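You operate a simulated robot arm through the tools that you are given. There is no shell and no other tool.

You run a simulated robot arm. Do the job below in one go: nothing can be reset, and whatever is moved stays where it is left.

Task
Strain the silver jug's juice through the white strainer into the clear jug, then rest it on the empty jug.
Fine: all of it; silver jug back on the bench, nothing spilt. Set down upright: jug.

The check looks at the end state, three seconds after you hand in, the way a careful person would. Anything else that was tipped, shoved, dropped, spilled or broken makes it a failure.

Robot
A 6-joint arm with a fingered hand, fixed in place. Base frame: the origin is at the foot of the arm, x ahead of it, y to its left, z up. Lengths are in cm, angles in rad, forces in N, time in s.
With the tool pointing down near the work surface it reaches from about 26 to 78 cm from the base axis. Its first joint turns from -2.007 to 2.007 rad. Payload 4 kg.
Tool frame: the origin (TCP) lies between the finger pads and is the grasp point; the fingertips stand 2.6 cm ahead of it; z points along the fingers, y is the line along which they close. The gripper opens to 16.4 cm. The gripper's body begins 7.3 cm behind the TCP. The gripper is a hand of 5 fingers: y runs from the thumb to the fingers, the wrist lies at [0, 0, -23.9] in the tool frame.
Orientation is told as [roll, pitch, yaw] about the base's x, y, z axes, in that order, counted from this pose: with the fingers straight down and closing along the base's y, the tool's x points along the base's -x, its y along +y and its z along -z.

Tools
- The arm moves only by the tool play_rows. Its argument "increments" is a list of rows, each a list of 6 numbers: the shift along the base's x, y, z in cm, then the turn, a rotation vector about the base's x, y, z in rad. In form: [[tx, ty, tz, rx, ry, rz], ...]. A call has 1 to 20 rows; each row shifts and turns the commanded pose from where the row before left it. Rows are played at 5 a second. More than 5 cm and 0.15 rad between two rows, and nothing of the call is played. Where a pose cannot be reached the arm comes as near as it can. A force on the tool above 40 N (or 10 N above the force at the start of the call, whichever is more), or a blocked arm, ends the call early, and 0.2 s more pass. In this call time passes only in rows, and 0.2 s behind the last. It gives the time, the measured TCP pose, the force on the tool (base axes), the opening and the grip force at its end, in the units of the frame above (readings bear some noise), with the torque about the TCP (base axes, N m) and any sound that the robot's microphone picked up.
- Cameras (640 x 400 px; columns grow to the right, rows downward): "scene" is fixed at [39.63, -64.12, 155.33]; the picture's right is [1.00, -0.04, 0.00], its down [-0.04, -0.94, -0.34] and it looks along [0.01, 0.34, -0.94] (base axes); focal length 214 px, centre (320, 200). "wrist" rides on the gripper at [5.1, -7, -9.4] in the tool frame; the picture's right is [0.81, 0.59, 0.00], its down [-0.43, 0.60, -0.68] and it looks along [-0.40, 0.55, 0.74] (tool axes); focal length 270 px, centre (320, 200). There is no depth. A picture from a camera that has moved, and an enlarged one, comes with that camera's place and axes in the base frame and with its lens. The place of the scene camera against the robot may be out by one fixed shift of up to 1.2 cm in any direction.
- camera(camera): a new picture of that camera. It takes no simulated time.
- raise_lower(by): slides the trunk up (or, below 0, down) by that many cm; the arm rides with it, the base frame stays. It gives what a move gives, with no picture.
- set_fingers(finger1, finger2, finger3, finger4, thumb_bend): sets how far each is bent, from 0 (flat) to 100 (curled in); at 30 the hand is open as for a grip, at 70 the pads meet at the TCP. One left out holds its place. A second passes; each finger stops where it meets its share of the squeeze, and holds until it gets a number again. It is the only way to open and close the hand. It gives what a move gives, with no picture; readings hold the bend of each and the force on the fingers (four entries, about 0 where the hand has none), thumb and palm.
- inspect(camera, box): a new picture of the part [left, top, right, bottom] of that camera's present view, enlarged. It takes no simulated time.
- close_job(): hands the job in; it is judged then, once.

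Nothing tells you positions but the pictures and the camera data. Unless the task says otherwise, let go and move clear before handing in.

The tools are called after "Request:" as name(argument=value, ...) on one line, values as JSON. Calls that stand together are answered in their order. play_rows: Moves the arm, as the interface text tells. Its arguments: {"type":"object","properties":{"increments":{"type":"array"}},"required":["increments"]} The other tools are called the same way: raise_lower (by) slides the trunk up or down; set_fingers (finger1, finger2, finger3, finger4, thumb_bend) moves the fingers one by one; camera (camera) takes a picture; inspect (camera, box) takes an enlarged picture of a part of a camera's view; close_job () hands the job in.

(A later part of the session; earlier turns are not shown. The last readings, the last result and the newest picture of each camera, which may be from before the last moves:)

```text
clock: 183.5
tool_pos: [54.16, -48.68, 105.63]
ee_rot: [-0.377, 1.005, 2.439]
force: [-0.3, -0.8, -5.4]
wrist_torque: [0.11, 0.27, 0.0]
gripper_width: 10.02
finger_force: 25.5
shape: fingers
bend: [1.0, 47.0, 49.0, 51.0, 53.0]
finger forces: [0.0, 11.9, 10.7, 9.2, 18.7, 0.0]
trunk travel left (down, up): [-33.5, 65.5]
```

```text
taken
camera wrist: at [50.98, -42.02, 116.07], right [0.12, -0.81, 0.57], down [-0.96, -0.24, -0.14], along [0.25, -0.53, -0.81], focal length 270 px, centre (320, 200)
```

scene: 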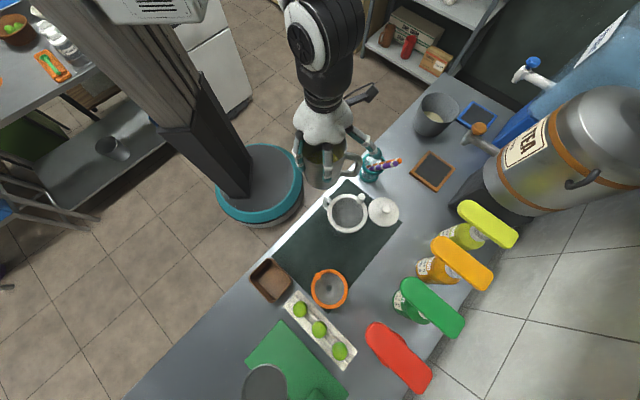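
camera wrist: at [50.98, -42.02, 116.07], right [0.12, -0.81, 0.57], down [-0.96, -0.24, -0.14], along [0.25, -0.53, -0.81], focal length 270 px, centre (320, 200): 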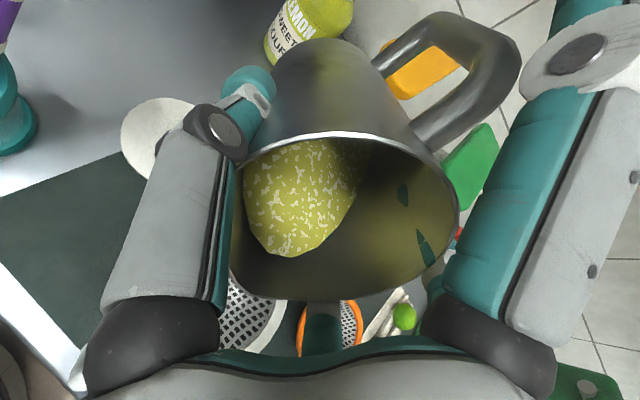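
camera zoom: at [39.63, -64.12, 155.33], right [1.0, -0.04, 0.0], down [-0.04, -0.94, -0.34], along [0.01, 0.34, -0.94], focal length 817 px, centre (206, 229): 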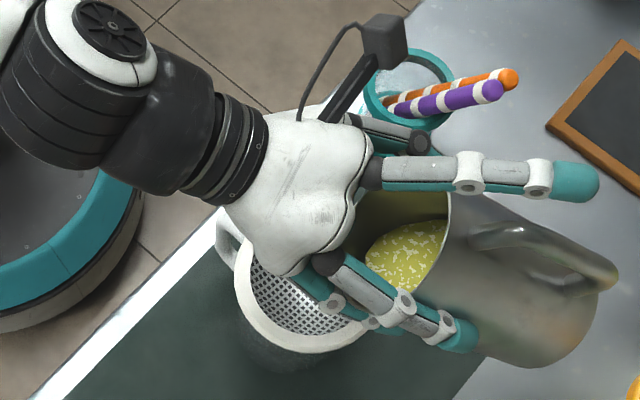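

The lip is where I predicted, about 1 cm behind the strainer's centre and 5 cm above its ring. Now I'll start the slow pour, keeping the lip in place.

Request:
play_rows(increments=[[-0.113, 0.03, 0.095, -0.006, -0.0225, 0], [-0.113, 0.03, 0.095, -0.006, -0.0225, 0], [-0.113, 0.03, 0.095, -0.006, -0.0225, 0], [-0.113, 0.03, 0.095, -0.006, -0.0225, 0], [-0.113, 0.03, 0.095, -0.006, -0.0225, 0], [-0.113, 0.03, 0.095, -0.006, -0.0225, 0]])

Request:
inspect(camera="scene", box=[290, 140, 410, 245])

Request:
camera(camera="wrist")

```text
clock: 184.9
tool_pos: [53.47, -48.45, 106.47]
ee_rot: [-0.516, 1.127, 2.317]
force: [0.0, -0.3, -5.1]
wrist_torque: [0.12, 0.29, 0.0]
gripper_width: 10.02
finger_force: 25.2
shape: fingers
bend: [1.0, 47.0, 49.0, 51.0, 53.0]
finger forces: [0.0, 11.9, 10.7, 9.0, 18.8, 0.0]
trunk travel left (down, up): [-33.5, 65.5]
```

```text
3.81 times, centred on (350, 192) of scene
camera zoom: at [39.63, -64.12, 155.33], right [1.0, -0.04, 0.0], down [-0.04, -0.94, -0.34], along [0.01, 0.34, -0.94], focal length 817 px, centre (206, 229)
```

zoom: 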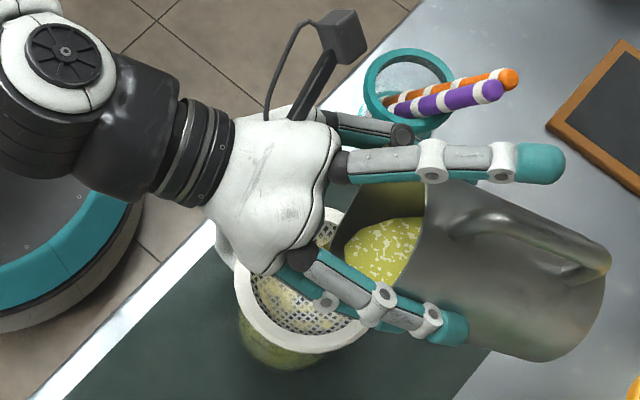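

```text
taken
camera wrist: at [48.96, -41.46, 115.86], right [0.04, -0.79, 0.61], down [-0.93, -0.25, -0.26], along [0.36, -0.56, -0.75], focal length 270 px, centre (320, 200)
```

wrist: 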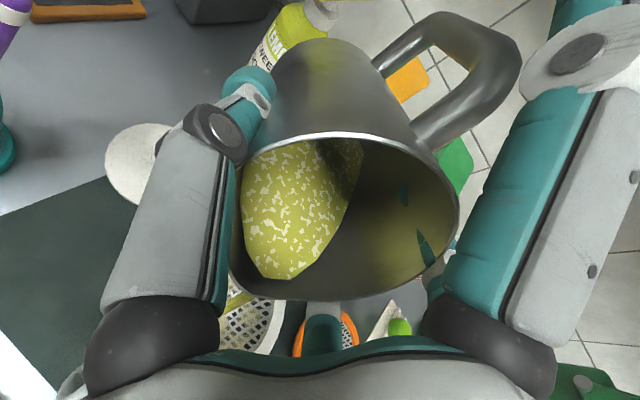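

Juice is running through the strainer into the clear jug. I'll continue slowly.

Request:
play_rows(increments=[[0, 0, 0, 0, 0, 0], [0, 0, 0, 0, 0, 0], [-0.094, 0.025, 0.06, -0.0045, -0.0169, 0], [-0.094, 0.025, 0.06, -0.0045, -0.0169, 0], [0, 0, 0, 0, 0, 0], [-0.094, 0.025, 0.06, -0.0045, -0.0169, 0], [-0.094, 0.025, 0.06, -0.0045, -0.0169, 0], [0, 0, 0, 0, 0, 0], [0, 0, 0, 0, 0, 0]])

Request:
inspect(camera="scene", box=[290, 140, 410, 245])

Request:
camera(camera="wrist")

```text
clock: 186.9
tool_pos: [53.04, -48.47, 106.8]
ee_rot: [-0.613, 1.185, 2.225]
force: [-0.5, 0.7, -4.4]
wrist_torque: [0.09, 0.22, -0.02]
gripper_width: 10.02
finger_force: 24.6
shape: fingers
bend: [1.0, 47.0, 49.0, 51.0, 53.0]
finger forces: [0.1, 11.9, 10.6, 8.7, 18.8, 0.1]
trunk travel left (down, up): [-33.5, 65.5]
```

```text
3.81 times, centred on (350, 192) of scene
camera zoom: at [39.63, -64.12, 155.33], right [1.0, -0.04, 0.0], down [-0.04, -0.94, -0.34], along [0.01, 0.34, -0.94], focal length 817 px, centre (206, 229)
```

zoom: 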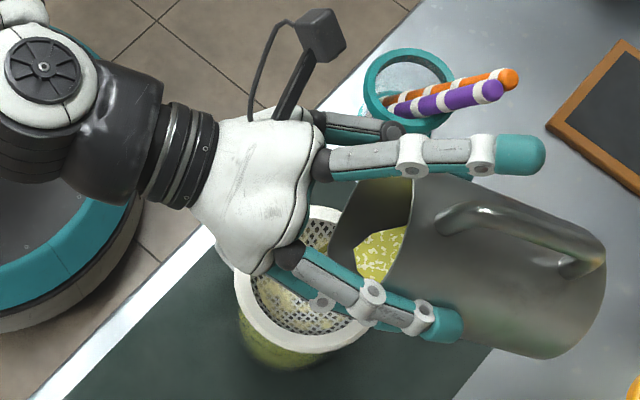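

```text
taken
camera wrist: at [47.92, -41.2, 115.67], right [0.0, -0.78, 0.62], down [-0.91, -0.25, -0.32], along [0.41, -0.57, -0.71], focal length 270 px, centre (320, 200)
```

wrist: 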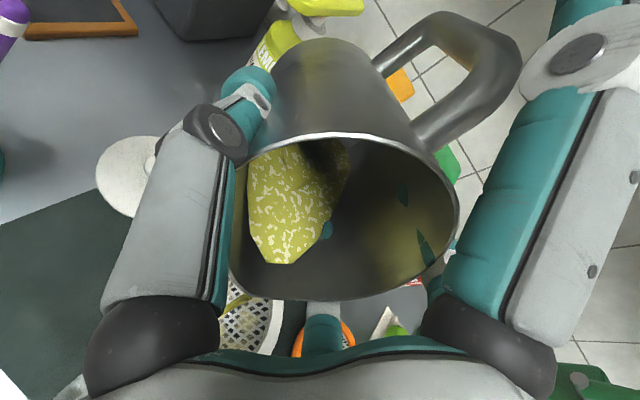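

Request:
play_rows(increments=[[-0.094, 0.025, 0.06, -0.0045, -0.0169, 0], [-0.094, 0.025, 0.06, -0.0045, -0.0169, 0], [0, 0, 0, 0, 0, 0], [-0.094, 0.025, 0.06, -0.0045, -0.0169, 0], [-0.094, 0.025, 0.06, -0.0045, -0.0169, 0], [0, 0, 0, 0, 0, 0], [0, 0, 0, 0, 0, 0], [0, 0, 0, 0, 0, 0]])

Request:
inspect(camera="scene", box=[290, 140, 410, 245])

Request:
camera(camera="wrist")

```text
clock: 188.7
tool_pos: [52.73, -48.41, 106.93]
ee_rot: [-0.744, 1.239, 2.104]
force: [-1.3, -0.4, -3.5]
wrist_torque: [0.03, 0.19, 0.0]
gripper_width: 10.02
finger_force: 24.6
shape: fingers
bend: [1.0, 47.0, 49.0, 51.0, 53.0]
finger forces: [0.1, 11.9, 10.5, 8.7, 18.7, 0.0]
trunk travel left (down, up): [-33.5, 65.5]
```

```text
3.81 times, centred on (350, 192) of scene
camera zoom: at [39.63, -64.12, 155.33], right [1.0, -0.04, 0.0], down [-0.04, -0.94, -0.34], along [0.01, 0.34, -0.94], focal length 817 px, centre (206, 229)
```

zoom: 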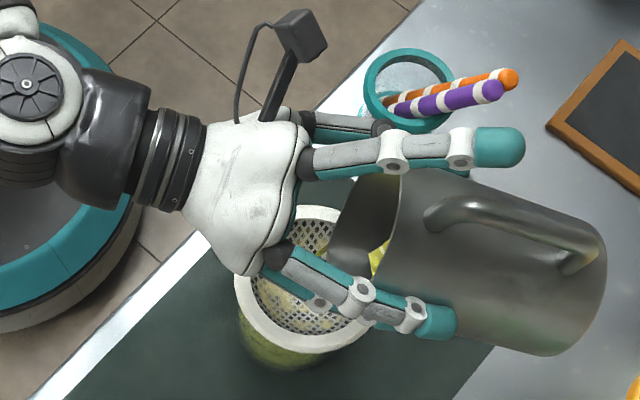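

```text
taken
camera wrist: at [46.98, -40.98, 115.38], right [-0.05, -0.77, 0.63], down [-0.89, -0.26, -0.38], along [0.46, -0.58, -0.67], focal length 270 px, centre (320, 200)
```

wrist: 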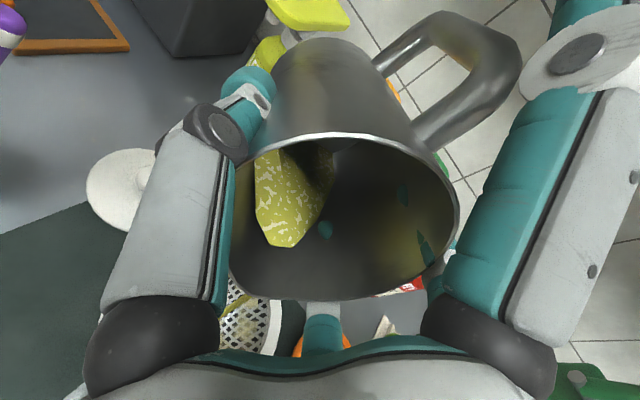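

Request:
play_rows(increments=[[-0.101, 0.027, 0.045, -0.0045, -0.0169, 0], [-0.101, 0.027, 0.045, -0.0045, -0.0169, 0], [0, 0, 0, 0, 0, 0], [-0.101, 0.027, 0.045, -0.0045, -0.0169, 0], [-0.101, 0.027, 0.045, -0.0045, -0.0169, 0], [0, 0, 0, 0, 0, 0], [-0.101, 0.027, 0.045, -0.0045, -0.0169, 0], [-0.101, 0.027, 0.045, -0.0045, -0.0169, 0], [0, 0, 0, 0, 0, 0], [-0.101, 0.027, 0.045, -0.0045, -0.0169, 0], [-0.101, 0.027, 0.045, -0.0045, -0.0169, 0], [0, 0, 0, 0, 0, 0], [0, 0, 0, 0, 0, 0]])

Request:
inspect(camera="scene", box=[290, 140, 410, 245])

Request:
camera(camera="wrist")

```text
clock: 191.5
tool_pos: [51.8, -48.11, 107.31]
ee_rot: [-1.151, 1.32, 1.715]
force: [1.4, 0.7, -2.3]
wrist_torque: [0.05, 0.17, 0.0]
gripper_width: 10.02
finger_force: 24.9
shape: fingers
bend: [1.0, 47.0, 49.0, 51.0, 53.0]
finger forces: [0.0, 11.7, 10.5, 8.4, 19.0, 0.0]
trunk travel left (down, up): [-33.5, 65.5]
```

```text
3.81 times, centred on (350, 192) of scene
camera zoom: at [39.63, -64.12, 155.33], right [1.0, -0.04, 0.0], down [-0.04, -0.94, -0.34], along [0.01, 0.34, -0.94], focal length 817 px, centre (206, 229)
```

zoom: 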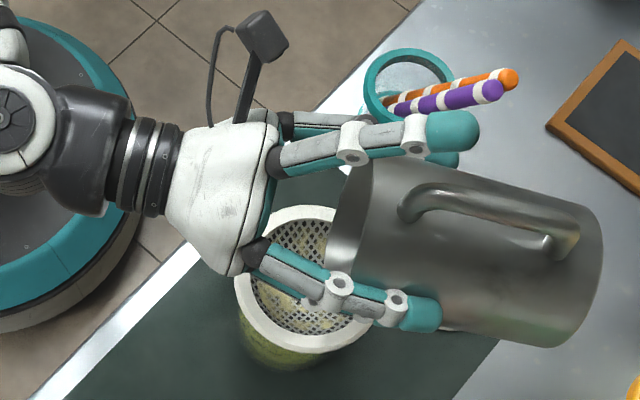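

```text
taken
camera wrist: at [45.09, -40.42, 114.6], right [-0.13, -0.75, 0.65], down [-0.83, -0.27, -0.49], along [0.54, -0.6, -0.58], focal length 270 px, centre (320, 200)
```

wrist: 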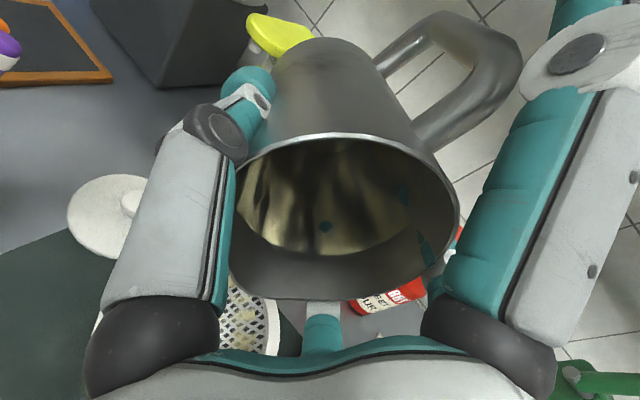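

Almost empty already: the weight reading has dropped from about 5 N to 2.5 N. I'll tilt on past level so everything drains.

Request:
play_rows(increments=[[-0.197, 0.053, 0.05, -0.0083, -0.0309, 0], [-0.197, 0.053, 0.05, -0.0083, -0.0309, 0], [-0.197, 0.053, 0.05, -0.0083, -0.0309, 0], [-0.197, 0.053, 0.05, -0.0083, -0.0309, 0], [-0.197, 0.053, 0.05, -0.0083, -0.0309, 0], [-0.197, 0.053, 0.05, -0.0083, -0.0309, 0], [0, 0, 0, 0, 0, 0], [0, 0, 0, 0, 0, 0]])

Request:
inspect(camera="scene", box=[290, 140, 410, 245])

Request:
camera(camera="wrist")

```text
clock: 193.3
tool_pos: [50.7, -47.73, 107.52]
ee_rot: [-1.951, 1.324, 0.94]
force: [-0.3, -0.4, -2.8]
wrist_torque: [0.06, 0.11, -0.01]
gripper_width: 10.03
finger_force: 24.9
shape: fingers
bend: [1.0, 47.0, 49.0, 51.0, 53.0]
finger forces: [0.0, 11.8, 10.4, 8.4, 18.9, 0.1]
trunk travel left (down, up): [-33.5, 65.5]
```

```text
3.81 times, centred on (350, 192) of scene
camera zoom: at [39.63, -64.12, 155.33], right [1.0, -0.04, 0.0], down [-0.04, -0.94, -0.34], along [0.01, 0.34, -0.94], focal length 817 px, centre (206, 229)
```

zoom: 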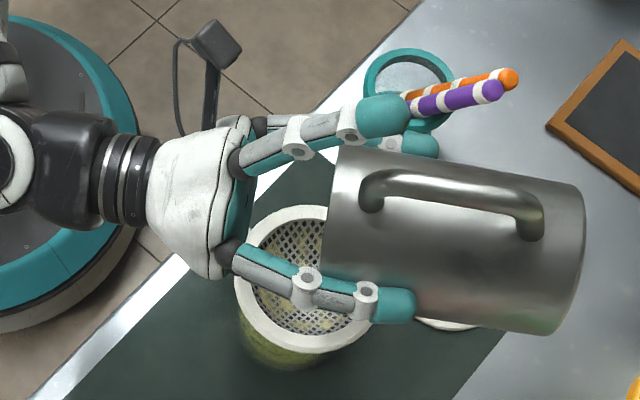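

```text
taken
camera wrist: at [42.69, -39.79, 113.09], right [-0.25, -0.72, 0.65], down [-0.73, -0.3, -0.62], along [0.64, -0.63, -0.44], focal length 270 px, centre (320, 200)
```

wrist: 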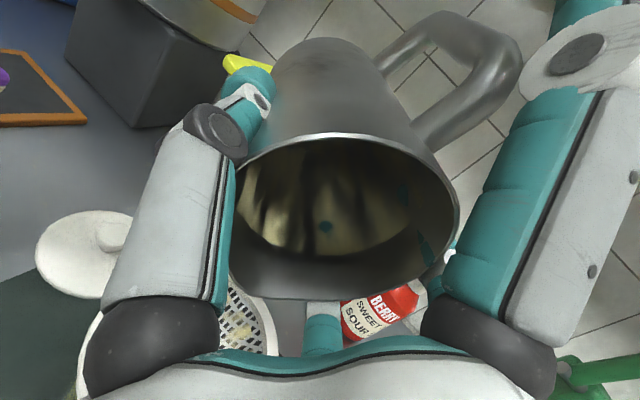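

Request:
play_rows(increments=[[-0.219, 0.059, 0.05, -0.009, -0.0337, 0], [-0.219, 0.059, 0.05, -0.009, -0.0337, 0], [-0.219, 0.059, 0.05, -0.009, -0.0337, 0], [-0.219, 0.059, 0.05, -0.009, -0.0337, 0], [-0.219, 0.059, 0.05, -0.009, -0.0337, 0], [-0.219, 0.059, 0.05, -0.009, -0.0337, 0], [-0.219, 0.059, 0.05, -0.009, -0.0337, 0], [-0.219, 0.059, 0.05, -0.009, -0.0337, 0], [0, 0, 0, 0, 0, 0], [0, 0, 0, 0, 0, 0], [0, 0, 0, 0, 0, 0], [0, 0, 0, 0, 0, 0], [0, 0, 0, 0, 0, 0], [0, 0, 0, 0, 0, 0]])

Request:
inspect(camera="scene", box=[290, 140, 410, 245])

Request:
camera(camera="wrist")

```text
clock: 196.3
tool_pos: [48.9, -47.25, 107.97]
ee_rot: [-2.609, 1.139, 0.312]
force: [0.2, -0.3, -1.7]
wrist_torque: [0.09, 0.1, 0.0]
gripper_width: 10.01
finger_force: 24.6
shape: fingers
bend: [1.0, 47.0, 49.0, 51.0, 53.0]
finger forces: [0.1, 11.7, 10.4, 8.3, 18.8, 0.0]
trunk travel left (down, up): [-33.5, 65.5]
```

```text
3.81 times, centred on (350, 192) of scene
camera zoom: at [39.63, -64.12, 155.33], right [1.0, -0.04, 0.0], down [-0.04, -0.94, -0.34], along [0.01, 0.34, -0.94], focal length 817 px, centre (206, 229)
```

zoom: 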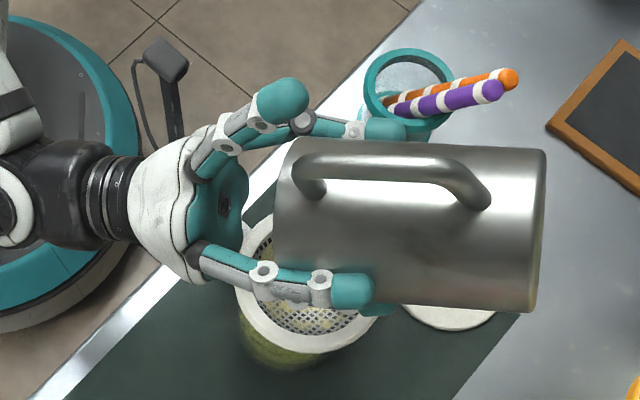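

```text
taken
camera wrist: at [39.79, -38.99, 110.58], right [-0.42, -0.67, 0.61], down [-0.54, -0.35, -0.76], along [0.73, -0.65, -0.21], focal length 270 px, centre (320, 200)
```

wrist: 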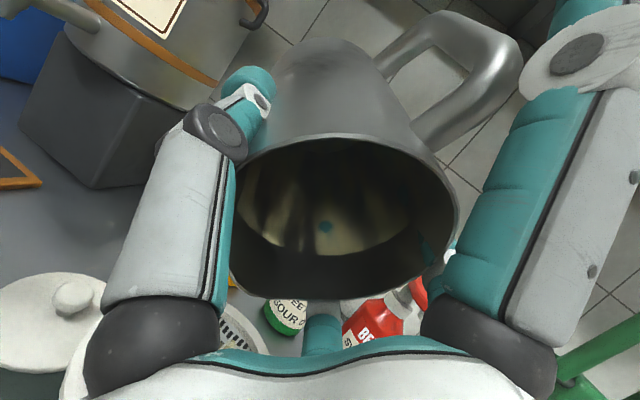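

Request:
inspect(camera="wrist", box=[210, 110, 480, 310])

Request:
play_rows(increments=[[0, 0, 0, 0, 0, 0], [0, 0, 0, 0, 0, 0], [0, 0, 0, 0, 0, 0], [0, 0, 0, 0, 0, 0], [0, 0, 0, 0, 0, 0], [0, 0, 0, 0, 0, 0], [0, 0, 0, 0, 0, 0], [0, 0, 0, 0, 0, 0], [0, 0, 0, 0, 0, 0], [0, 0, 0, 0, 0, 0]])

Request:
inspect(camera="scene", box=[310, 170, 390, 240])

```text
2.00 times, centred on (345, 210) of wrist
camera zoom: at [39.79, -38.99, 110.58], right [-0.42, -0.67, 0.61], down [-0.54, -0.35, -0.76], along [0.73, -0.65, -0.21], focal length 541 px, centre (270, 180)
```

zoom: 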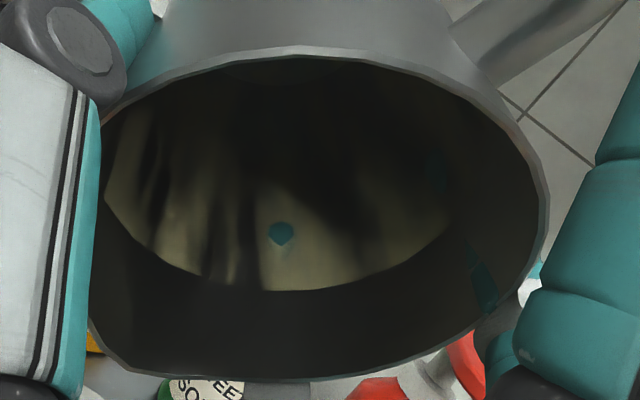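

```text
clock: 198.5
tool_pos: [48.91, -47.32, 107.97]
ee_rot: [-2.609, 1.138, 0.312]
force: [-0.1, 0.1, -2.4]
wrist_torque: [0.04, 0.13, 0.03]
gripper_width: 10.03
finger_force: 24.3
shape: fingers
bend: [1.0, 47.0, 49.0, 51.0, 53.0]
finger forces: [0.1, 11.7, 10.5, 8.4, 18.8, 0.0]
trunk travel left (down, up): [-33.5, 65.5]
```

```text
5.71 times, centred on (350, 205) of scene
camera zoom: at [39.63, -64.12, 155.33], right [1.0, -0.04, 0.0], down [-0.04, -0.94, -0.34], along [0.01, 0.34, -0.94], focal length 1226 px, centre (149, 171)
```

zoom: 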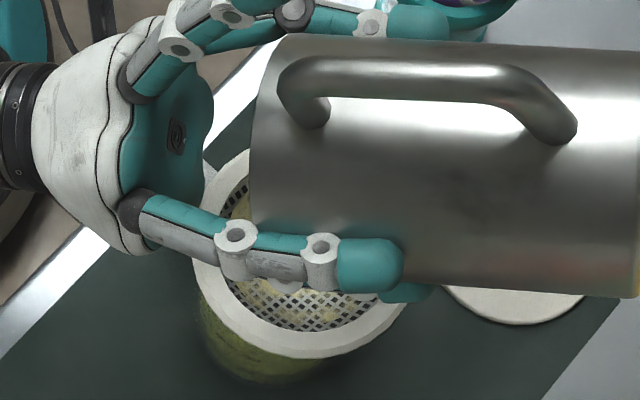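

The jug is empty and drained. I'll reverse the tilt along the same path.

Request:
play_rows(increments=[[0.219, -0.059, 0, 0.009, 0.0337, 0], [0.219, -0.059, 0, 0.009, 0.0337, 0], [0.219, -0.059, 0, 0.009, 0.0337, 0], [0.219, -0.059, 0, 0.009, 0.0337, 0], [0.219, -0.059, 0, 0.009, 0.0337, 0], [0.219, -0.059, 0, 0.009, 0.0337, 0], [0.219, -0.059, 0, 0.009, 0.0337, 0], [0.219, -0.059, 0, 0.009, 0.0337, 0], [0.197, -0.053, 0, 0.0083, 0.0309, 0], [0.197, -0.053, 0, 0.0083, 0.0309, 0], [0.197, -0.053, 0, 0.0083, 0.0309, 0], [0.197, -0.053, 0, 0.0083, 0.0309, 0], [0.197, -0.053, 0, 0.0083, 0.0309, 0], [0.197, -0.053, 0, 0.0083, 0.0309, 0]])

Request:
play_rows(increments=[[0.187, -0.05, 0.1, 0.009, 0.0337, 0], [0.187, -0.05, 0.1, 0.009, 0.0337, 0], [0.187, -0.05, 0.1, 0.009, 0.0337, 0], [0.187, -0.05, 0.1, 0.009, 0.0337, 0], [0.187, -0.05, 0.1, 0.009, 0.0337, 0], [0.187, -0.05, 0.2, 0.009, 0.0337, 0], [0.187, -0.05, 0.3, 0.009, 0.0337, 0], [0.187, -0.05, 0.3, 0.009, 0.0337, 0], [0.187, -0.05, 0.3, 0.009, 0.0337, 0], [0.187, -0.05, 0.3, 0.009, 0.0337, 0], [0.187, -0.05, 0.3, 0.009, 0.0337, 0], [0.187, -0.05, 0.3, 0.009, 0.0337, 0], [0.1, 0, 0.4, 0.0113, 0.0422, 0], [0.1, 0, 0.4, 0.0113, 0.0422, 0], [0, 0, 0.6, 0.0113, 0.0422, 0], [0, 0, 0.6, 0.0113, 0.0422, 0]])

Request:
inspect(camera="scene", box=[270, 120, 430, 260])

```text
clock: 201.5
tool_pos: [51.96, -48.15, 107.98]
ee_rot: [-1.148, 1.32, 1.719]
force: [0.1, 0.2, -3.0]
wrist_torque: [0.07, 0.1, -0.03]
gripper_width: 10.02
finger_force: 24.3
shape: fingers
bend: [1.0, 47.0, 49.0, 51.0, 53.0]
finger forces: [0.1, 11.8, 10.3, 8.3, 18.8, 0.1]
trunk travel left (down, up): [-33.5, 65.5]
```

```text
clock: 204.9
tool_pos: [54.28, -48.77, 112.36]
ee_rot: [-0.268, 0.845, 2.527]
force: [-0.4, 0.0, -2.7]
wrist_torque: [0.02, 0.13, -0.03]
gripper_width: 10.01
finger_force: 24.1
shape: fingers
bend: [1.0, 47.0, 49.0, 51.0, 53.0]
finger forces: [0.0, 11.8, 10.0, 8.1, 18.6, 0.0]
trunk travel left (down, up): [-33.5, 65.5]
```

```text
2.86 times, centred on (350, 190) of scene
camera zoom: at [39.63, -64.12, 155.33], right [1.0, -0.04, 0.0], down [-0.04, -0.94, -0.34], along [0.01, 0.34, -0.94], focal length 613 px, centre (234, 229)
```

zoom: 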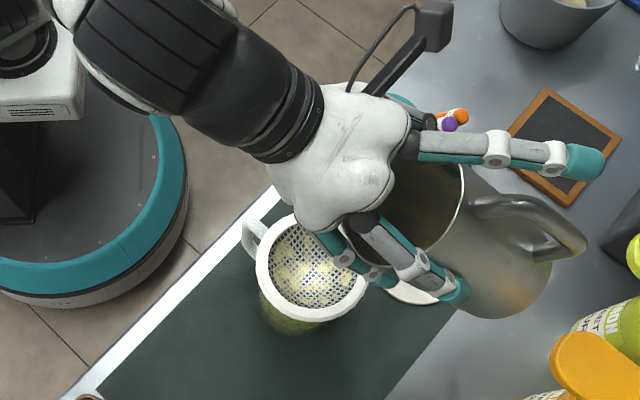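

Request:
play_rows(increments=[[0, 0, 0.8, 0, 0, 0], [-1.575, 1.25, 0.8, 0, 0, 0], [-1.575, 1.25, 0.8, 0, 0, 0], [-1.575, 1.25, 0.8, 0, 0, 0], [-1.575, 1.25, 0.6, 0, 0, 0], [-1.575, 1.25, 0.3, 0, 0, 0], [-1.575, 1.25, 0, 0, 0, 0], [-1.575, 1.25, 0, 0, 0, 0], [-1.575, 1.25, 0, 0, 0, 0]])

Request:
raise_lower(by=12)

Request:
play_rows(increments=[[0, 0, -2.4, 0, 0, 0], [0, 0, -2.4, 0, 0, 0], [0, 0, -2.4, 0, 0, 0], [0, 0, -2.4, 0, 0, 0], [0, 0, -1.4, 0, 0, 0]])

Request:
raise_lower(by=12)

Request:
play_rows(increments=[[0, 0, -2.4, 0, 0, 0], [0, 0, -2.4, 0, 0, 0], [0, 0, -2.4, 0, 0, 0], [0, 0, -2.4, 0, 0, 0], [0, 0, -2, 0, 0, 0]])

Request:
raise_lower(by=11)

Request:
play_rows(increments=[[0, 0, -2.4, 0, 0, 0], [0, 0, -2.4, 0, 0, 0], [0, 0, -2.4, 0, 0, 0], [0, 0, -1.8, 0, 0, 0]])

```text
clock: 206.9
tool_pos: [41.73, -38.62, 116.56]
ee_rot: [-0.266, 0.844, 2.529]
force: [0.7, -0.6, -2.4]
wrist_torque: [0.06, 0.16, 0.01]
gripper_width: 10.01
finger_force: 24.4
shape: fingers
bend: [1.0, 47.0, 49.0, 51.0, 53.0]
finger forces: [0.0, 11.9, 10.0, 8.1, 18.5, 0.0]
trunk travel left (down, up): [-33.5, 65.5]
```

```text
clock: 208.4
tool_pos: [41.75, -38.73, 128.62]
ee_rot: [-0.267, 0.845, 2.527]
force: [0.3, 0.3, -2.6]
wrist_torque: [0.09, 0.14, 0.04]
gripper_width: 10.05
finger_force: 24.6
shape: fingers
bend: [1.0, 47.0, 49.0, 51.0, 53.0]
finger forces: [0.0, 11.9, 9.9, 8.1, 18.4, 0.1]
trunk travel left (down, up): [-45.5, 53.5]
```

```text
clock: 209.6
tool_pos: [41.6, -38.64, 117.5]
ee_rot: [-0.266, 0.845, 2.528]
force: [-1.1, -0.3, -3.6]
wrist_torque: [0.05, 0.11, -0.01]
gripper_width: 10.02
finger_force: 23.6
shape: fingers
bend: [1.0, 47.0, 49.0, 51.0, 53.0]
finger forces: [0.0, 11.8, 10.0, 8.0, 18.5, 0.0]
trunk travel left (down, up): [-45.5, 53.5]
```

```text
clock: 211.1
tool_pos: [41.6, -38.69, 129.54]
ee_rot: [-0.267, 0.845, 2.528]
force: [0.7, 0.4, -2.8]
wrist_torque: [0.05, 0.1, 0.02]
gripper_width: 10.06
finger_force: 24.0
shape: fingers
bend: [1.0, 47.0, 49.0, 51.0, 53.0]
finger forces: [0.1, 11.9, 10.0, 8.1, 18.5, 0.0]
trunk travel left (down, up): [-57.5, 41.5]
```

```text
clock: 212.3
tool_pos: [41.73, -38.63, 117.97]
ee_rot: [-0.268, 0.843, 2.527]
force: [-0.1, -0.3, -3.1]
wrist_torque: [0.06, 0.13, 0.01]
gripper_width: 10.05
finger_force: 24.3
shape: fingers
bend: [1.0, 47.0, 49.0, 51.0, 53.0]
finger forces: [0.0, 11.8, 10.0, 7.9, 18.5, 0.0]
trunk travel left (down, up): [-57.5, 41.5]
```

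```text
clock: 213.7
tool_pos: [41.78, -38.7, 128.94]
ee_rot: [-0.268, 0.845, 2.528]
force: [-0.5, -0.2, -3.8]
wrist_torque: [0.07, 0.17, -0.03]
gripper_width: 10.01
finger_force: 24.0
shape: fingers
bend: [1.0, 47.0, 49.0, 51.0, 53.0]
finger forces: [0.1, 11.8, 10.0, 7.9, 18.5, 0.0]
trunk travel left (down, up): [-68.5, 30.5]
```

```text
clock: 214.7
tool_pos: [41.79, -38.68, 119.98]
ee_rot: [-0.265, 0.845, 2.53]
force: [1.0, -0.4, -2.7]
wrist_torque: [0.04, 0.16, 0.01]
gripper_width: 10.0
finger_force: 24.1
shape: fingers
bend: [1.0, 47.0, 49.0, 51.0, 53.0]
finger forces: [0.1, 11.8, 10.0, 7.8, 18.6, 0.0]
trunk travel left (down, up): [-68.5, 30.5]
```

Request:
play_rows(increments=[[0, 0, -0.6, 0.0282, 0.1052, 0], [0, 0, -0.6, 0.0282, 0.1052, 0], [0, 0, -0.6, 0.0282, 0.1052, 0], [0, 0, -0.6, 0.0282, 0.1052, 0], [0, 0, -0.6, 0.0282, 0.1052, 0], [0, 0, -0.6, 0.0282, 0.1052, 0], [0, 0, -0.6, 0.0282, 0.1052, 0], [0, 0, -0.6, 0.0282, 0.1052, 0]])

Request:
camera(camera="wrist")

Request:
camera(camera="scene")

```text
clock: 216.5
tool_pos: [41.76, -38.83, 115.15]
ee_rot: [0.003, 0.001, 2.649]
force: [0.4, -0.1, -3.2]
wrist_torque: [0.02, 0.06, -0.02]
gripper_width: 10.03
finger_force: 23.8
shape: fingers
bend: [1.0, 47.0, 49.0, 51.0, 53.0]
finger forces: [0.0, 12.0, 9.1, 7.7, 18.4, 0.1]
trunk travel left (down, up): [-68.5, 30.5]
```

```text
taken
camera wrist: at [49.53, -35.02, 124.43], right [0.43, -0.9, 0.0], down [-0.66, -0.32, 0.68], along [-0.61, -0.3, -0.74], focal length 270 px, centre (320, 200)
```

wrist: 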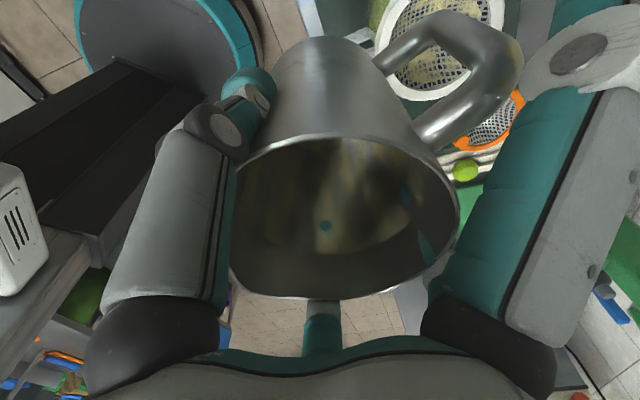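

```text
taken
```

scene: 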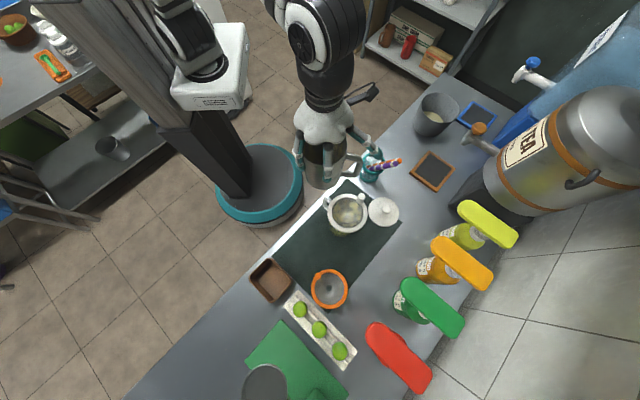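

The jug is upright and empty again. I'll carry it to the free spot on the bench where the strainer stood and lower it.

Request:
play_rows(increments=[[-0.915, -2.34, 0, 0, 0, 0], [-0.915, -2.34, 0, 0, 0, 0], [-0.915, -2.34, 0, 0, 0, 0], [-0.915, -2.34, -1, 0, 0, 0], [-0.915, -2.34, -1, 0, 0, 0], [-0.915, -2.34, -1, 0, 0, 0], [-0.915, -2.34, -1, 0, 0, 0]])

Request:
play_rows(increments=[[0, 0, -3, 0, 0, 0], [0, 0, -3, 0, 0, 0], [0, 0, -3, 0, 0, 0], [0, 0, -2.5, 0, 0, 0], [0, 0, -2, 0, 0, 0]])

Request:
inspect(camera="scene", box=[240, 170, 400, 310])

Request:
camera(camera="wrist")

```text
clock: 218.1
tool_pos: [35.16, -55.24, 111.17]
ee_rot: [0.001, 0.003, 2.65]
force: [-0.7, 0.1, -2.0]
wrist_torque: [-0.02, -0.01, 0.04]
gripper_width: 10.03
finger_force: 23.5
shape: fingers
bend: [1.0, 47.0, 49.0, 51.0, 53.0]
finger forces: [0.1, 12.0, 9.2, 7.6, 18.4, 0.0]
trunk travel left (down, up): [-68.5, 30.5]
```

```text
clock: 219.3
tool_pos: [35.21, -55.18, 97.64]
ee_rot: [0.0, 0.004, 2.651]
force: [0.2, 0.6, -2.3]
wrist_torque: [0.06, 0.03, 0.0]
gripper_width: 10.03
finger_force: 23.4
shape: fingers
bend: [1.0, 47.0, 49.0, 51.0, 53.0]
finger forces: [0.1, 12.1, 9.1, 7.6, 18.4, 0.0]
trunk travel left (down, up): [-68.5, 30.5]
```

```text
2.86 times, centred on (320, 240) of scene
camera zoom: at [39.63, -64.12, 155.33], right [1.0, -0.04, 0.0], down [-0.04, -0.94, -0.34], along [0.01, 0.34, -0.94], focal length 613 px, centre (320, 86)
```

zoom: 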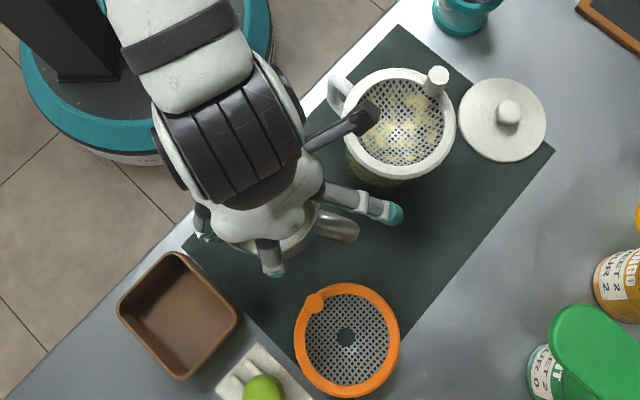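

```text
taken
camera wrist: at [43.11, -51.39, 106.88], right [0.43, -0.9, 0.0], down [-0.66, -0.32, 0.68], along [-0.61, -0.3, -0.74], focal length 270 px, centre (320, 200)
```

wrist: 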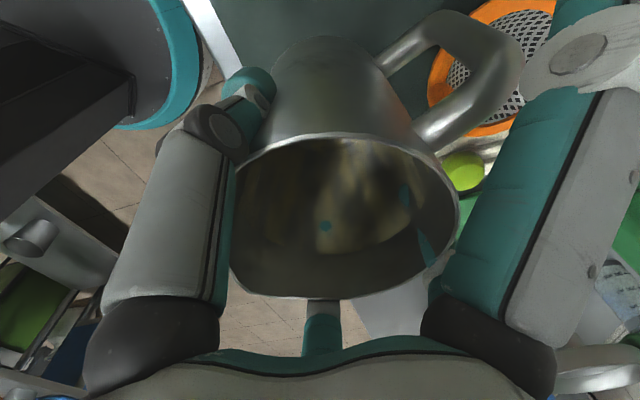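

The camera bracket passes close above the strainer, so I'll shift a bit away from it and lower slowly.

Request:
play_rows(increments=[[-0.35, -0.35, -1, 0, 0, 0], [-0.35, -0.35, -1.5, 0, 0, 0], [0, 0, -1.5, 0, 0, 0], [0, 0, -1, 0, 0, 0]])

Request:
play_rows(increments=[[0, 0, -0.3, 0, 0, 0], [0, 0, -0.3, 0, 0, 0]])

Request:
inspect(camera="scene", box=[260, 170, 380, 280])

```text
clock: 220.3
tool_pos: [34.59, -55.78, 92.73]
ee_rot: [0.0, 0.002, 2.648]
force: [-0.5, 0.4, -3.2]
wrist_torque: [0.03, 0.05, 0.02]
gripper_width: 10.0
finger_force: 23.5
shape: fingers
bend: [1.0, 47.0, 49.0, 51.0, 53.0]
finger forces: [0.1, 12.2, 9.1, 7.5, 18.3, 0.0]
trunk travel left (down, up): [-68.5, 30.5]
```

```text
clock: 220.9
tool_pos: [34.62, -55.82, 92.02]
ee_rot: [0.0, 0.003, 2.648]
force: [0.4, -0.3, -3.1]
wrist_torque: [0.02, 0.05, 0.0]
gripper_width: 10.01
finger_force: 23.7
shape: fingers
bend: [1.0, 47.0, 49.0, 51.0, 53.0]
finger forces: [0.0, 12.1, 9.0, 7.5, 18.4, 0.0]
trunk travel left (down, up): [-68.5, 30.5]
```

```text
3.64 times, centred on (320, 225) of scene
camera zoom: at [39.63, -64.12, 155.33], right [1.0, -0.04, 0.0], down [-0.04, -0.94, -0.34], along [0.01, 0.34, -0.94], focal length 780 px, centre (320, 109)
```

zoom: 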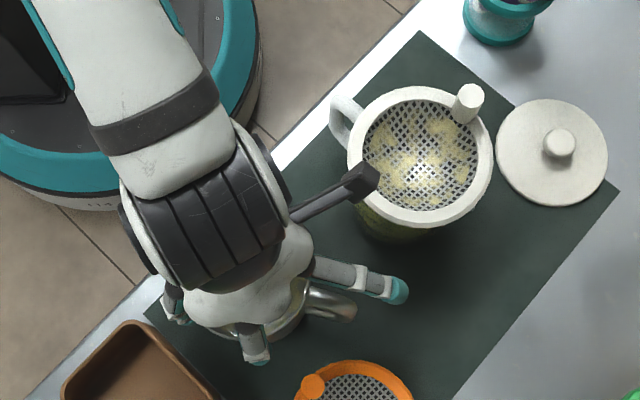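

Request:
play_rows(increments=[[0, 0, -0.25, 0, 0, 0], [0, 0, -0.2, 0, 0, 0]])

Request:
play_rows(increments=[[0, 0, -0.2, 0, 0, 0], [0, 0, -0.2, 0, 0, 0]])

```text
clock: 221.5
tool_pos: [34.54, -55.84, 91.64]
ee_rot: [0.0, 0.004, 2.649]
force: [0.2, 0.7, 0.0]
wrist_torque: [-0.01, 0.1, -0.01]
gripper_width: 10.03
finger_force: 23.7
shape: fingers
bend: [1.0, 47.0, 49.0, 51.0, 53.0]
finger forces: [0.0, 11.9, 8.8, 7.6, 18.6, 0.0]
trunk travel left (down, up): [-68.5, 30.5]
```

```text
clock: 222.1
tool_pos: [34.7, -55.76, 91.61]
ee_rot: [0.004, 0.008, 2.648]
force: [1.7, 1.9, 21.7]
wrist_torque: [0.02, 0.27, -0.01]
gripper_width: 10.0
finger_force: 24.9
shape: fingers
bend: [1.0, 47.0, 49.0, 51.0, 53.0]
finger forces: [0.0, 12.1, 9.4, 8.4, 19.5, 0.0]
trunk travel left (down, up): [-68.5, 30.5]
```

Request:
play_rows(increments=[[0, 0, 0.25, 0, 0, 0]])

Request:
set_fingers(finger2=44, finger3=44, finger4=45, thumb_bend=46)

Request:
set_fingers(finger2=36, finger3=36, finger4=36, thumb_bend=36)

Request:
inspect(camera="scene", box=[260, 170, 380, 280])

Request:
camera(camera="wrist")

```text
clock: 222.5
tool_pos: [34.63, -55.69, 91.41]
ee_rot: [0.004, 0.005, 2.65]
force: [2.7, -2.0, 15.3]
wrist_torque: [-0.21, 0.24, 0.0]
gripper_width: 10.02
finger_force: 24.4
shape: fingers
bend: [1.0, 47.0, 49.0, 51.0, 53.0]
finger forces: [0.1, 12.6, 9.2, 7.7, 18.3, 0.0]
trunk travel left (down, up): [-68.5, 30.5]
```

```text
clock: 223.5
tool_pos: [34.62, -55.84, 91.46]
ee_rot: [0.002, 0.002, 2.651]
force: [0.5, -0.2, 0.6]
wrist_torque: [0.04, 0.03, 0.03]
gripper_width: 10.09
finger_force: 0.0
shape: fingers
bend: [1.0, 44.0, 44.0, 45.0, 46.0]
finger forces: [0.0, 0.0, 0.0, 0.0, 0.0, 0.0]
trunk travel left (down, up): [-68.5, 30.5]
```

```text
clock: 224.5
tool_pos: [34.53, -55.6, 91.51]
ee_rot: [-0.001, 0.004, 2.65]
force: [0.7, -0.4, 0.2]
wrist_torque: [0.02, -0.02, 0.01]
gripper_width: 10.6
finger_force: 0.1
shape: fingers
bend: [1.0, 36.0, 36.0, 36.0, 36.0]
finger forces: [0.0, 0.1, 0.0, 0.1, 0.0, 0.1]
trunk travel left (down, up): [-68.5, 30.5]
```

```text
3.64 times, centred on (320, 225) of scene
camera zoom: at [39.63, -64.12, 155.33], right [1.0, -0.04, 0.0], down [-0.04, -0.94, -0.34], along [0.01, 0.34, -0.94], focal length 780 px, centre (320, 109)
```

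zoom: 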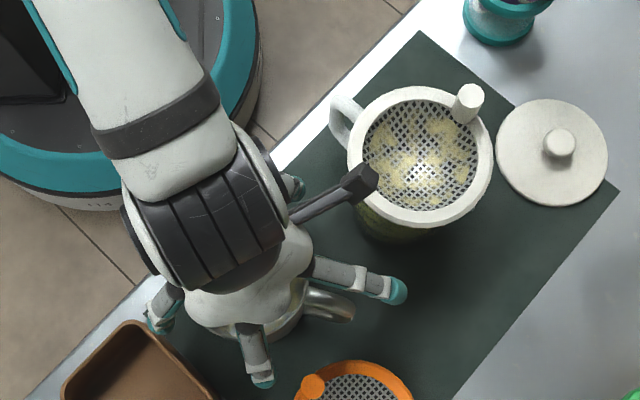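

```text
taken
camera wrist: at [42.35, -51.99, 100.75], right [0.43, -0.9, 0.0], down [-0.67, -0.32, 0.68], along [-0.61, -0.3, -0.74], focal length 270 px, centre (320, 200)
```

wrist: 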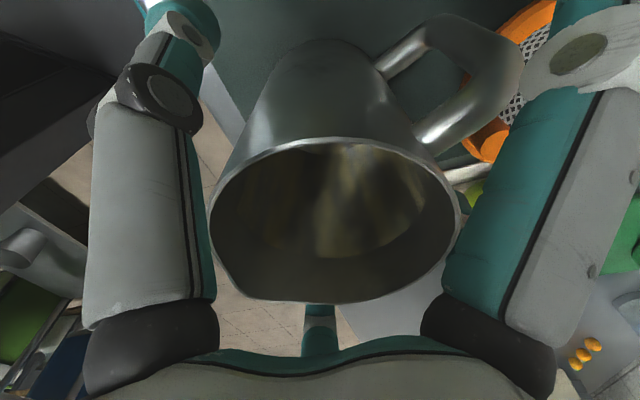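

Released, and the silver jug stands upright on the bench. Rising straight up.

Request:
play_rows(increments=[[0, 0, 1.5, 0, 0, 0], [0, 0, 2, 0, 0, 0], [0, 0, 2.5, 0, 0, 0], [0, 0, 3, 0, 0, 0], [0, 0, 3, 0, 0, 0], [0, 0, 3, 0, 0, 0], [0, 0, 3, 0, 0, 0]])

Request:
camera(camera="wrist")

Request:
inspect(camera="scene", box=[250, 170, 410, 310])

```text
clock: 226.1
tool_pos: [34.58, -55.72, 109.48]
ee_rot: [0.0, 0.003, 2.649]
force: [-0.3, -0.5, -0.8]
wrist_torque: [0.0, -0.02, 0.0]
gripper_width: 10.58
finger_force: 0.1
shape: fingers
bend: [1.0, 36.0, 36.0, 36.0, 36.0]
finger forces: [0.0, 0.0, 0.0, 0.0, 0.1, 0.0]
trunk travel left (down, up): [-68.5, 30.5]
```

```text
taken
camera wrist: at [42.33, -51.96, 118.78], right [0.43, -0.9, 0.0], down [-0.66, -0.32, 0.68], along [-0.61, -0.3, -0.74], focal length 270 px, centre (320, 200)
```

wrist: 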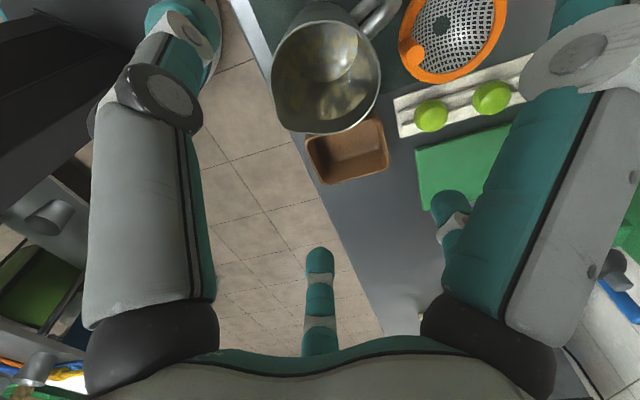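

```text
2.86 times, centred on (330, 240) of scene
camera zoom: at [39.63, -64.12, 155.33], right [1.0, -0.04, 0.0], down [-0.04, -0.94, -0.34], along [0.01, 0.34, -0.94], focal length 613 px, centre (291, 86)
```

zoom: 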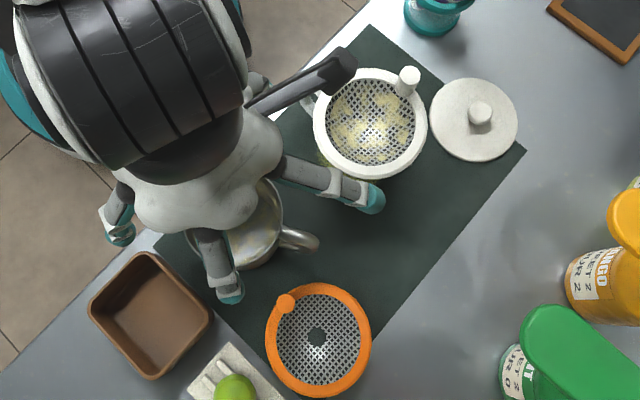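

Request:
inspect(camera="wrist", box=[250, 0, 410, 150])

```text
2.67 times, centred on (330, 75) of wrist
camera zoom: at [42.33, -51.96, 118.78], right [0.43, -0.9, 0.0], down [-0.66, -0.32, 0.68], along [-0.61, -0.3, -0.74], focal length 721 px, centre (293, 533)
```

zoom: 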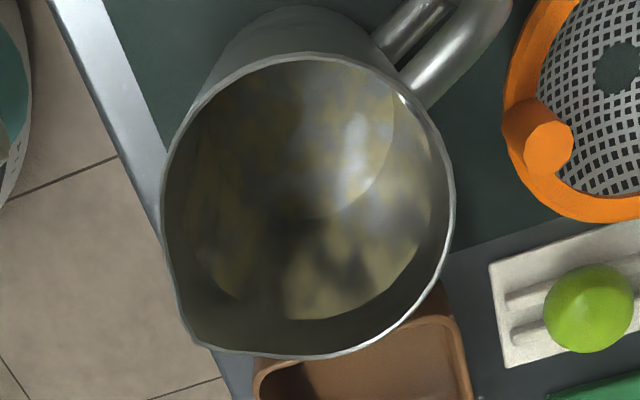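

The silver jug stands at about (34.6, -56.3), upright and empty. Now I'll go back for the strainer: fingers half closed, over the peg on the clear jug.

Request:
set_fingers(finger1=50, finger2=50, finger3=50, finger4=50, thumb_bend=50)

Request:
play_rows(increments=[[0.5, -0.5, 0.5, 0, 0, 0.097], [1.2, 0.5, 0, 0, 0, 0.097], [2, 1.2, 0, 0, 0, 0.097], [2.5, 1.6, 0, 0, 0, 0.097], [2.6, 1.7, 0, 0, 0, 0.097], [2.6, 1.7, 0, 0, 0, 0.097], [2.6, 1.7, 0, 0, 0, 0.097], [2.4, 1.7, 0, 0, 0, 0.097], [1.5, 1.7, 0, 0, 0, 0.1]])

Request:
camera(camera="wrist")

Request:
inspect(camera="scene", box=[270, 160, 410, 300])

```text
clock: 227.1
tool_pos: [34.59, -55.74, 109.53]
ee_rot: [-0.001, 0.005, 2.65]
force: [-0.6, -0.3, -0.3]
wrist_torque: [0.03, 0.03, -0.01]
gripper_width: 4.28
finger_force: 0.1
shape: fingers
bend: [50.0, 50.0, 50.0, 50.0, 50.0]
finger forces: [0.0, 0.1, 0.0, 0.0, 0.0, 0.0]
trunk travel left (down, up): [-68.5, 30.5]
```

```text
clock: 229.1
tool_pos: [52.53, -44.39, 110.14]
ee_rot: [0.0, 0.004, -2.756]
force: [-0.6, 1.1, 0.2]
wrist_torque: [0.02, 0.0, 0.03]
gripper_width: 4.27
finger_force: 0.0
shape: fingers
bend: [50.0, 50.0, 50.0, 50.0, 50.0]
finger forces: [0.1, 0.0, 0.0, 0.0, 0.1, 0.0]
trunk travel left (down, up): [-68.5, 30.5]
```

```text
taken
camera wrist: at [54.6, -36.12, 119.33], right [0.97, -0.24, 0.0], down [-0.18, -0.71, 0.68], along [-0.16, -0.66, -0.74], focal length 270 px, centre (320, 200)
```

wrist: 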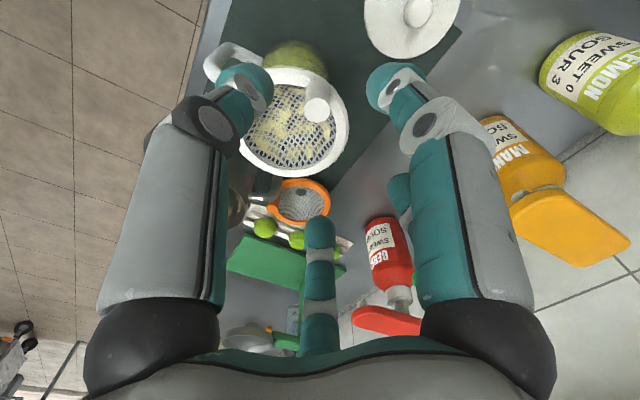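

```text
2.86 times, centred on (340, 230) of scene
camera zoom: at [39.63, -64.12, 155.33], right [1.0, -0.04, 0.0], down [-0.04, -0.94, -0.34], along [0.01, 0.34, -0.94], focal length 613 px, centre (263, 114)
```

zoom: 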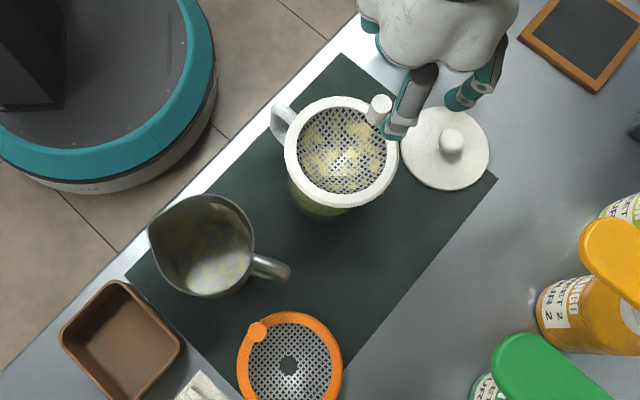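

Request:
inspect(camera="scene", box=[300, 200, 350, 240])

Request:
inspect(camera="wrist", box=[230, 40, 370, 180])

Request:
inspect(camera="scene", box=[320, 170, 380, 220])

```text
10.00 times, centred on (325, 220) of scene
camera zoom: at [39.63, -64.12, 155.33], right [1.0, -0.04, 0.0], down [-0.04, -0.94, -0.34], along [0.01, 0.34, -0.94], focal length 2145 px, centre (270, 0)
```

zoom: 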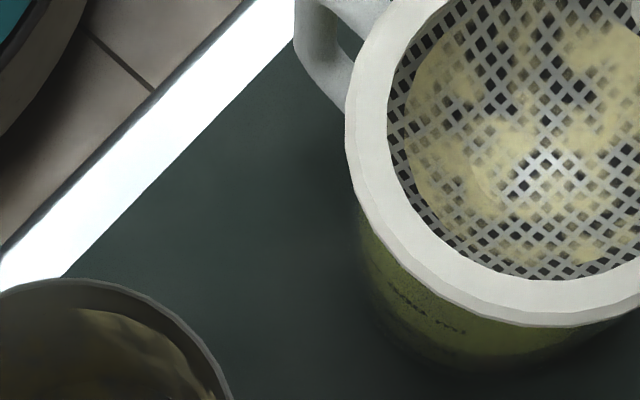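

```text
2.86 times, centred on (300, 110) of wrist
camera zoom: at [54.6, -36.12, 119.33], right [0.97, -0.24, 0.0], down [-0.18, -0.71, 0.68], along [-0.16, -0.66, -0.74], focal length 772 px, centre (377, 457)
```

zoom: 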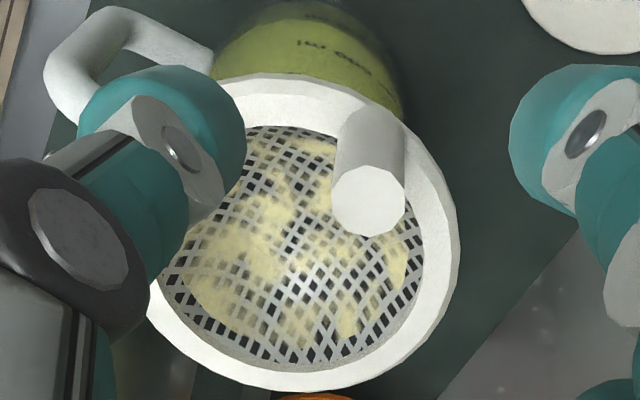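

```text
8.00 times, centred on (350, 195) of scene
camera zoom: at [39.63, -64.12, 155.33], right [1.0, -0.04, 0.0], down [-0.04, -0.94, -0.34], along [0.01, 0.34, -0.94], focal length 1716 px, centre (80, 240)
```

zoom: 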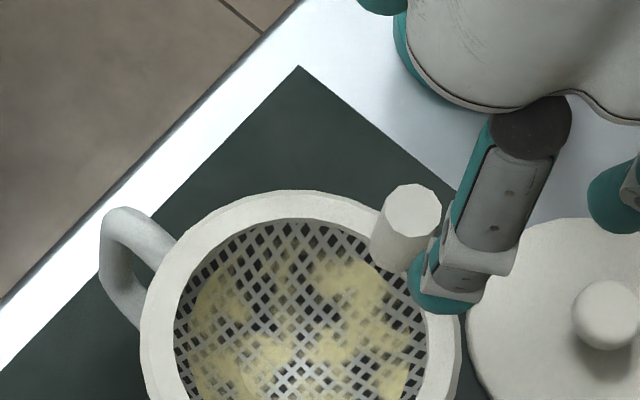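

The pulp stays on the mesh, and the mat is dry. The peg is at (52.3, -44.7). I'll centre on it and descend.

Request:
play_rows(increments=[[-0.22, -0.22, -3, 0, -0.004, 0], [0, 0, -3, 0, 0, 0], [0, 0, -2, 0, 0, 0], [0, 0, -1.2, 0, 0, 0]])

Request:
play_rows(increments=[[0, 0, -0.6, 0, 0, 0], [0, 0, -0.4, 0, 0, 0]])

Request:
camera(camera="wrist")

```text
clock: 230.1
tool_pos: [52.34, -44.71, 100.87]
ee_rot: [0.001, 0.008, -2.757]
force: [-0.3, 0.5, -0.6]
wrist_torque: [0.05, -0.03, 0.01]
gripper_width: 4.26
finger_force: 0.1
shape: fingers
bend: [50.0, 50.0, 50.0, 50.0, 50.0]
finger forces: [0.1, 0.0, 0.1, 0.0, 0.1, 0.0]
trunk travel left (down, up): [-68.5, 30.5]
```

```text
clock: 230.7
tool_pos: [52.39, -44.72, 99.88]
ee_rot: [0.001, 0.008, -2.757]
force: [0.5, 0.3, -0.9]
wrist_torque: [-0.01, -0.01, 0.0]
gripper_width: 4.26
finger_force: 0.1
shape: fingers
bend: [50.0, 50.0, 50.0, 50.0, 50.0]
finger forces: [0.0, 0.0, 0.0, 0.1, 0.0, 0.1]
trunk travel left (down, up): [-68.5, 30.5]
```

```text
taken
camera wrist: at [54.39, -36.35, 109.12], right [0.97, -0.24, 0.01], down [-0.18, -0.71, 0.67], along [-0.16, -0.66, -0.74], focal length 270 px, centre (320, 200)
```

wrist: 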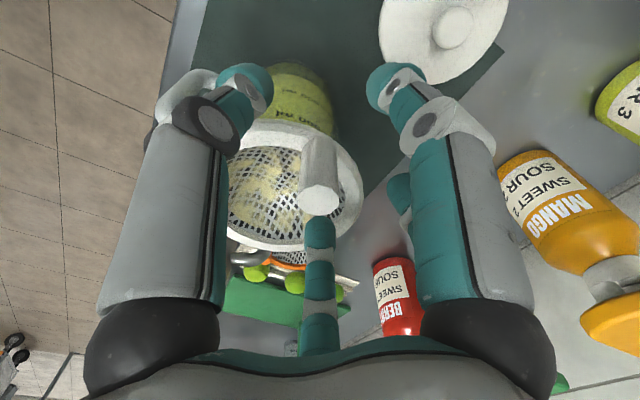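

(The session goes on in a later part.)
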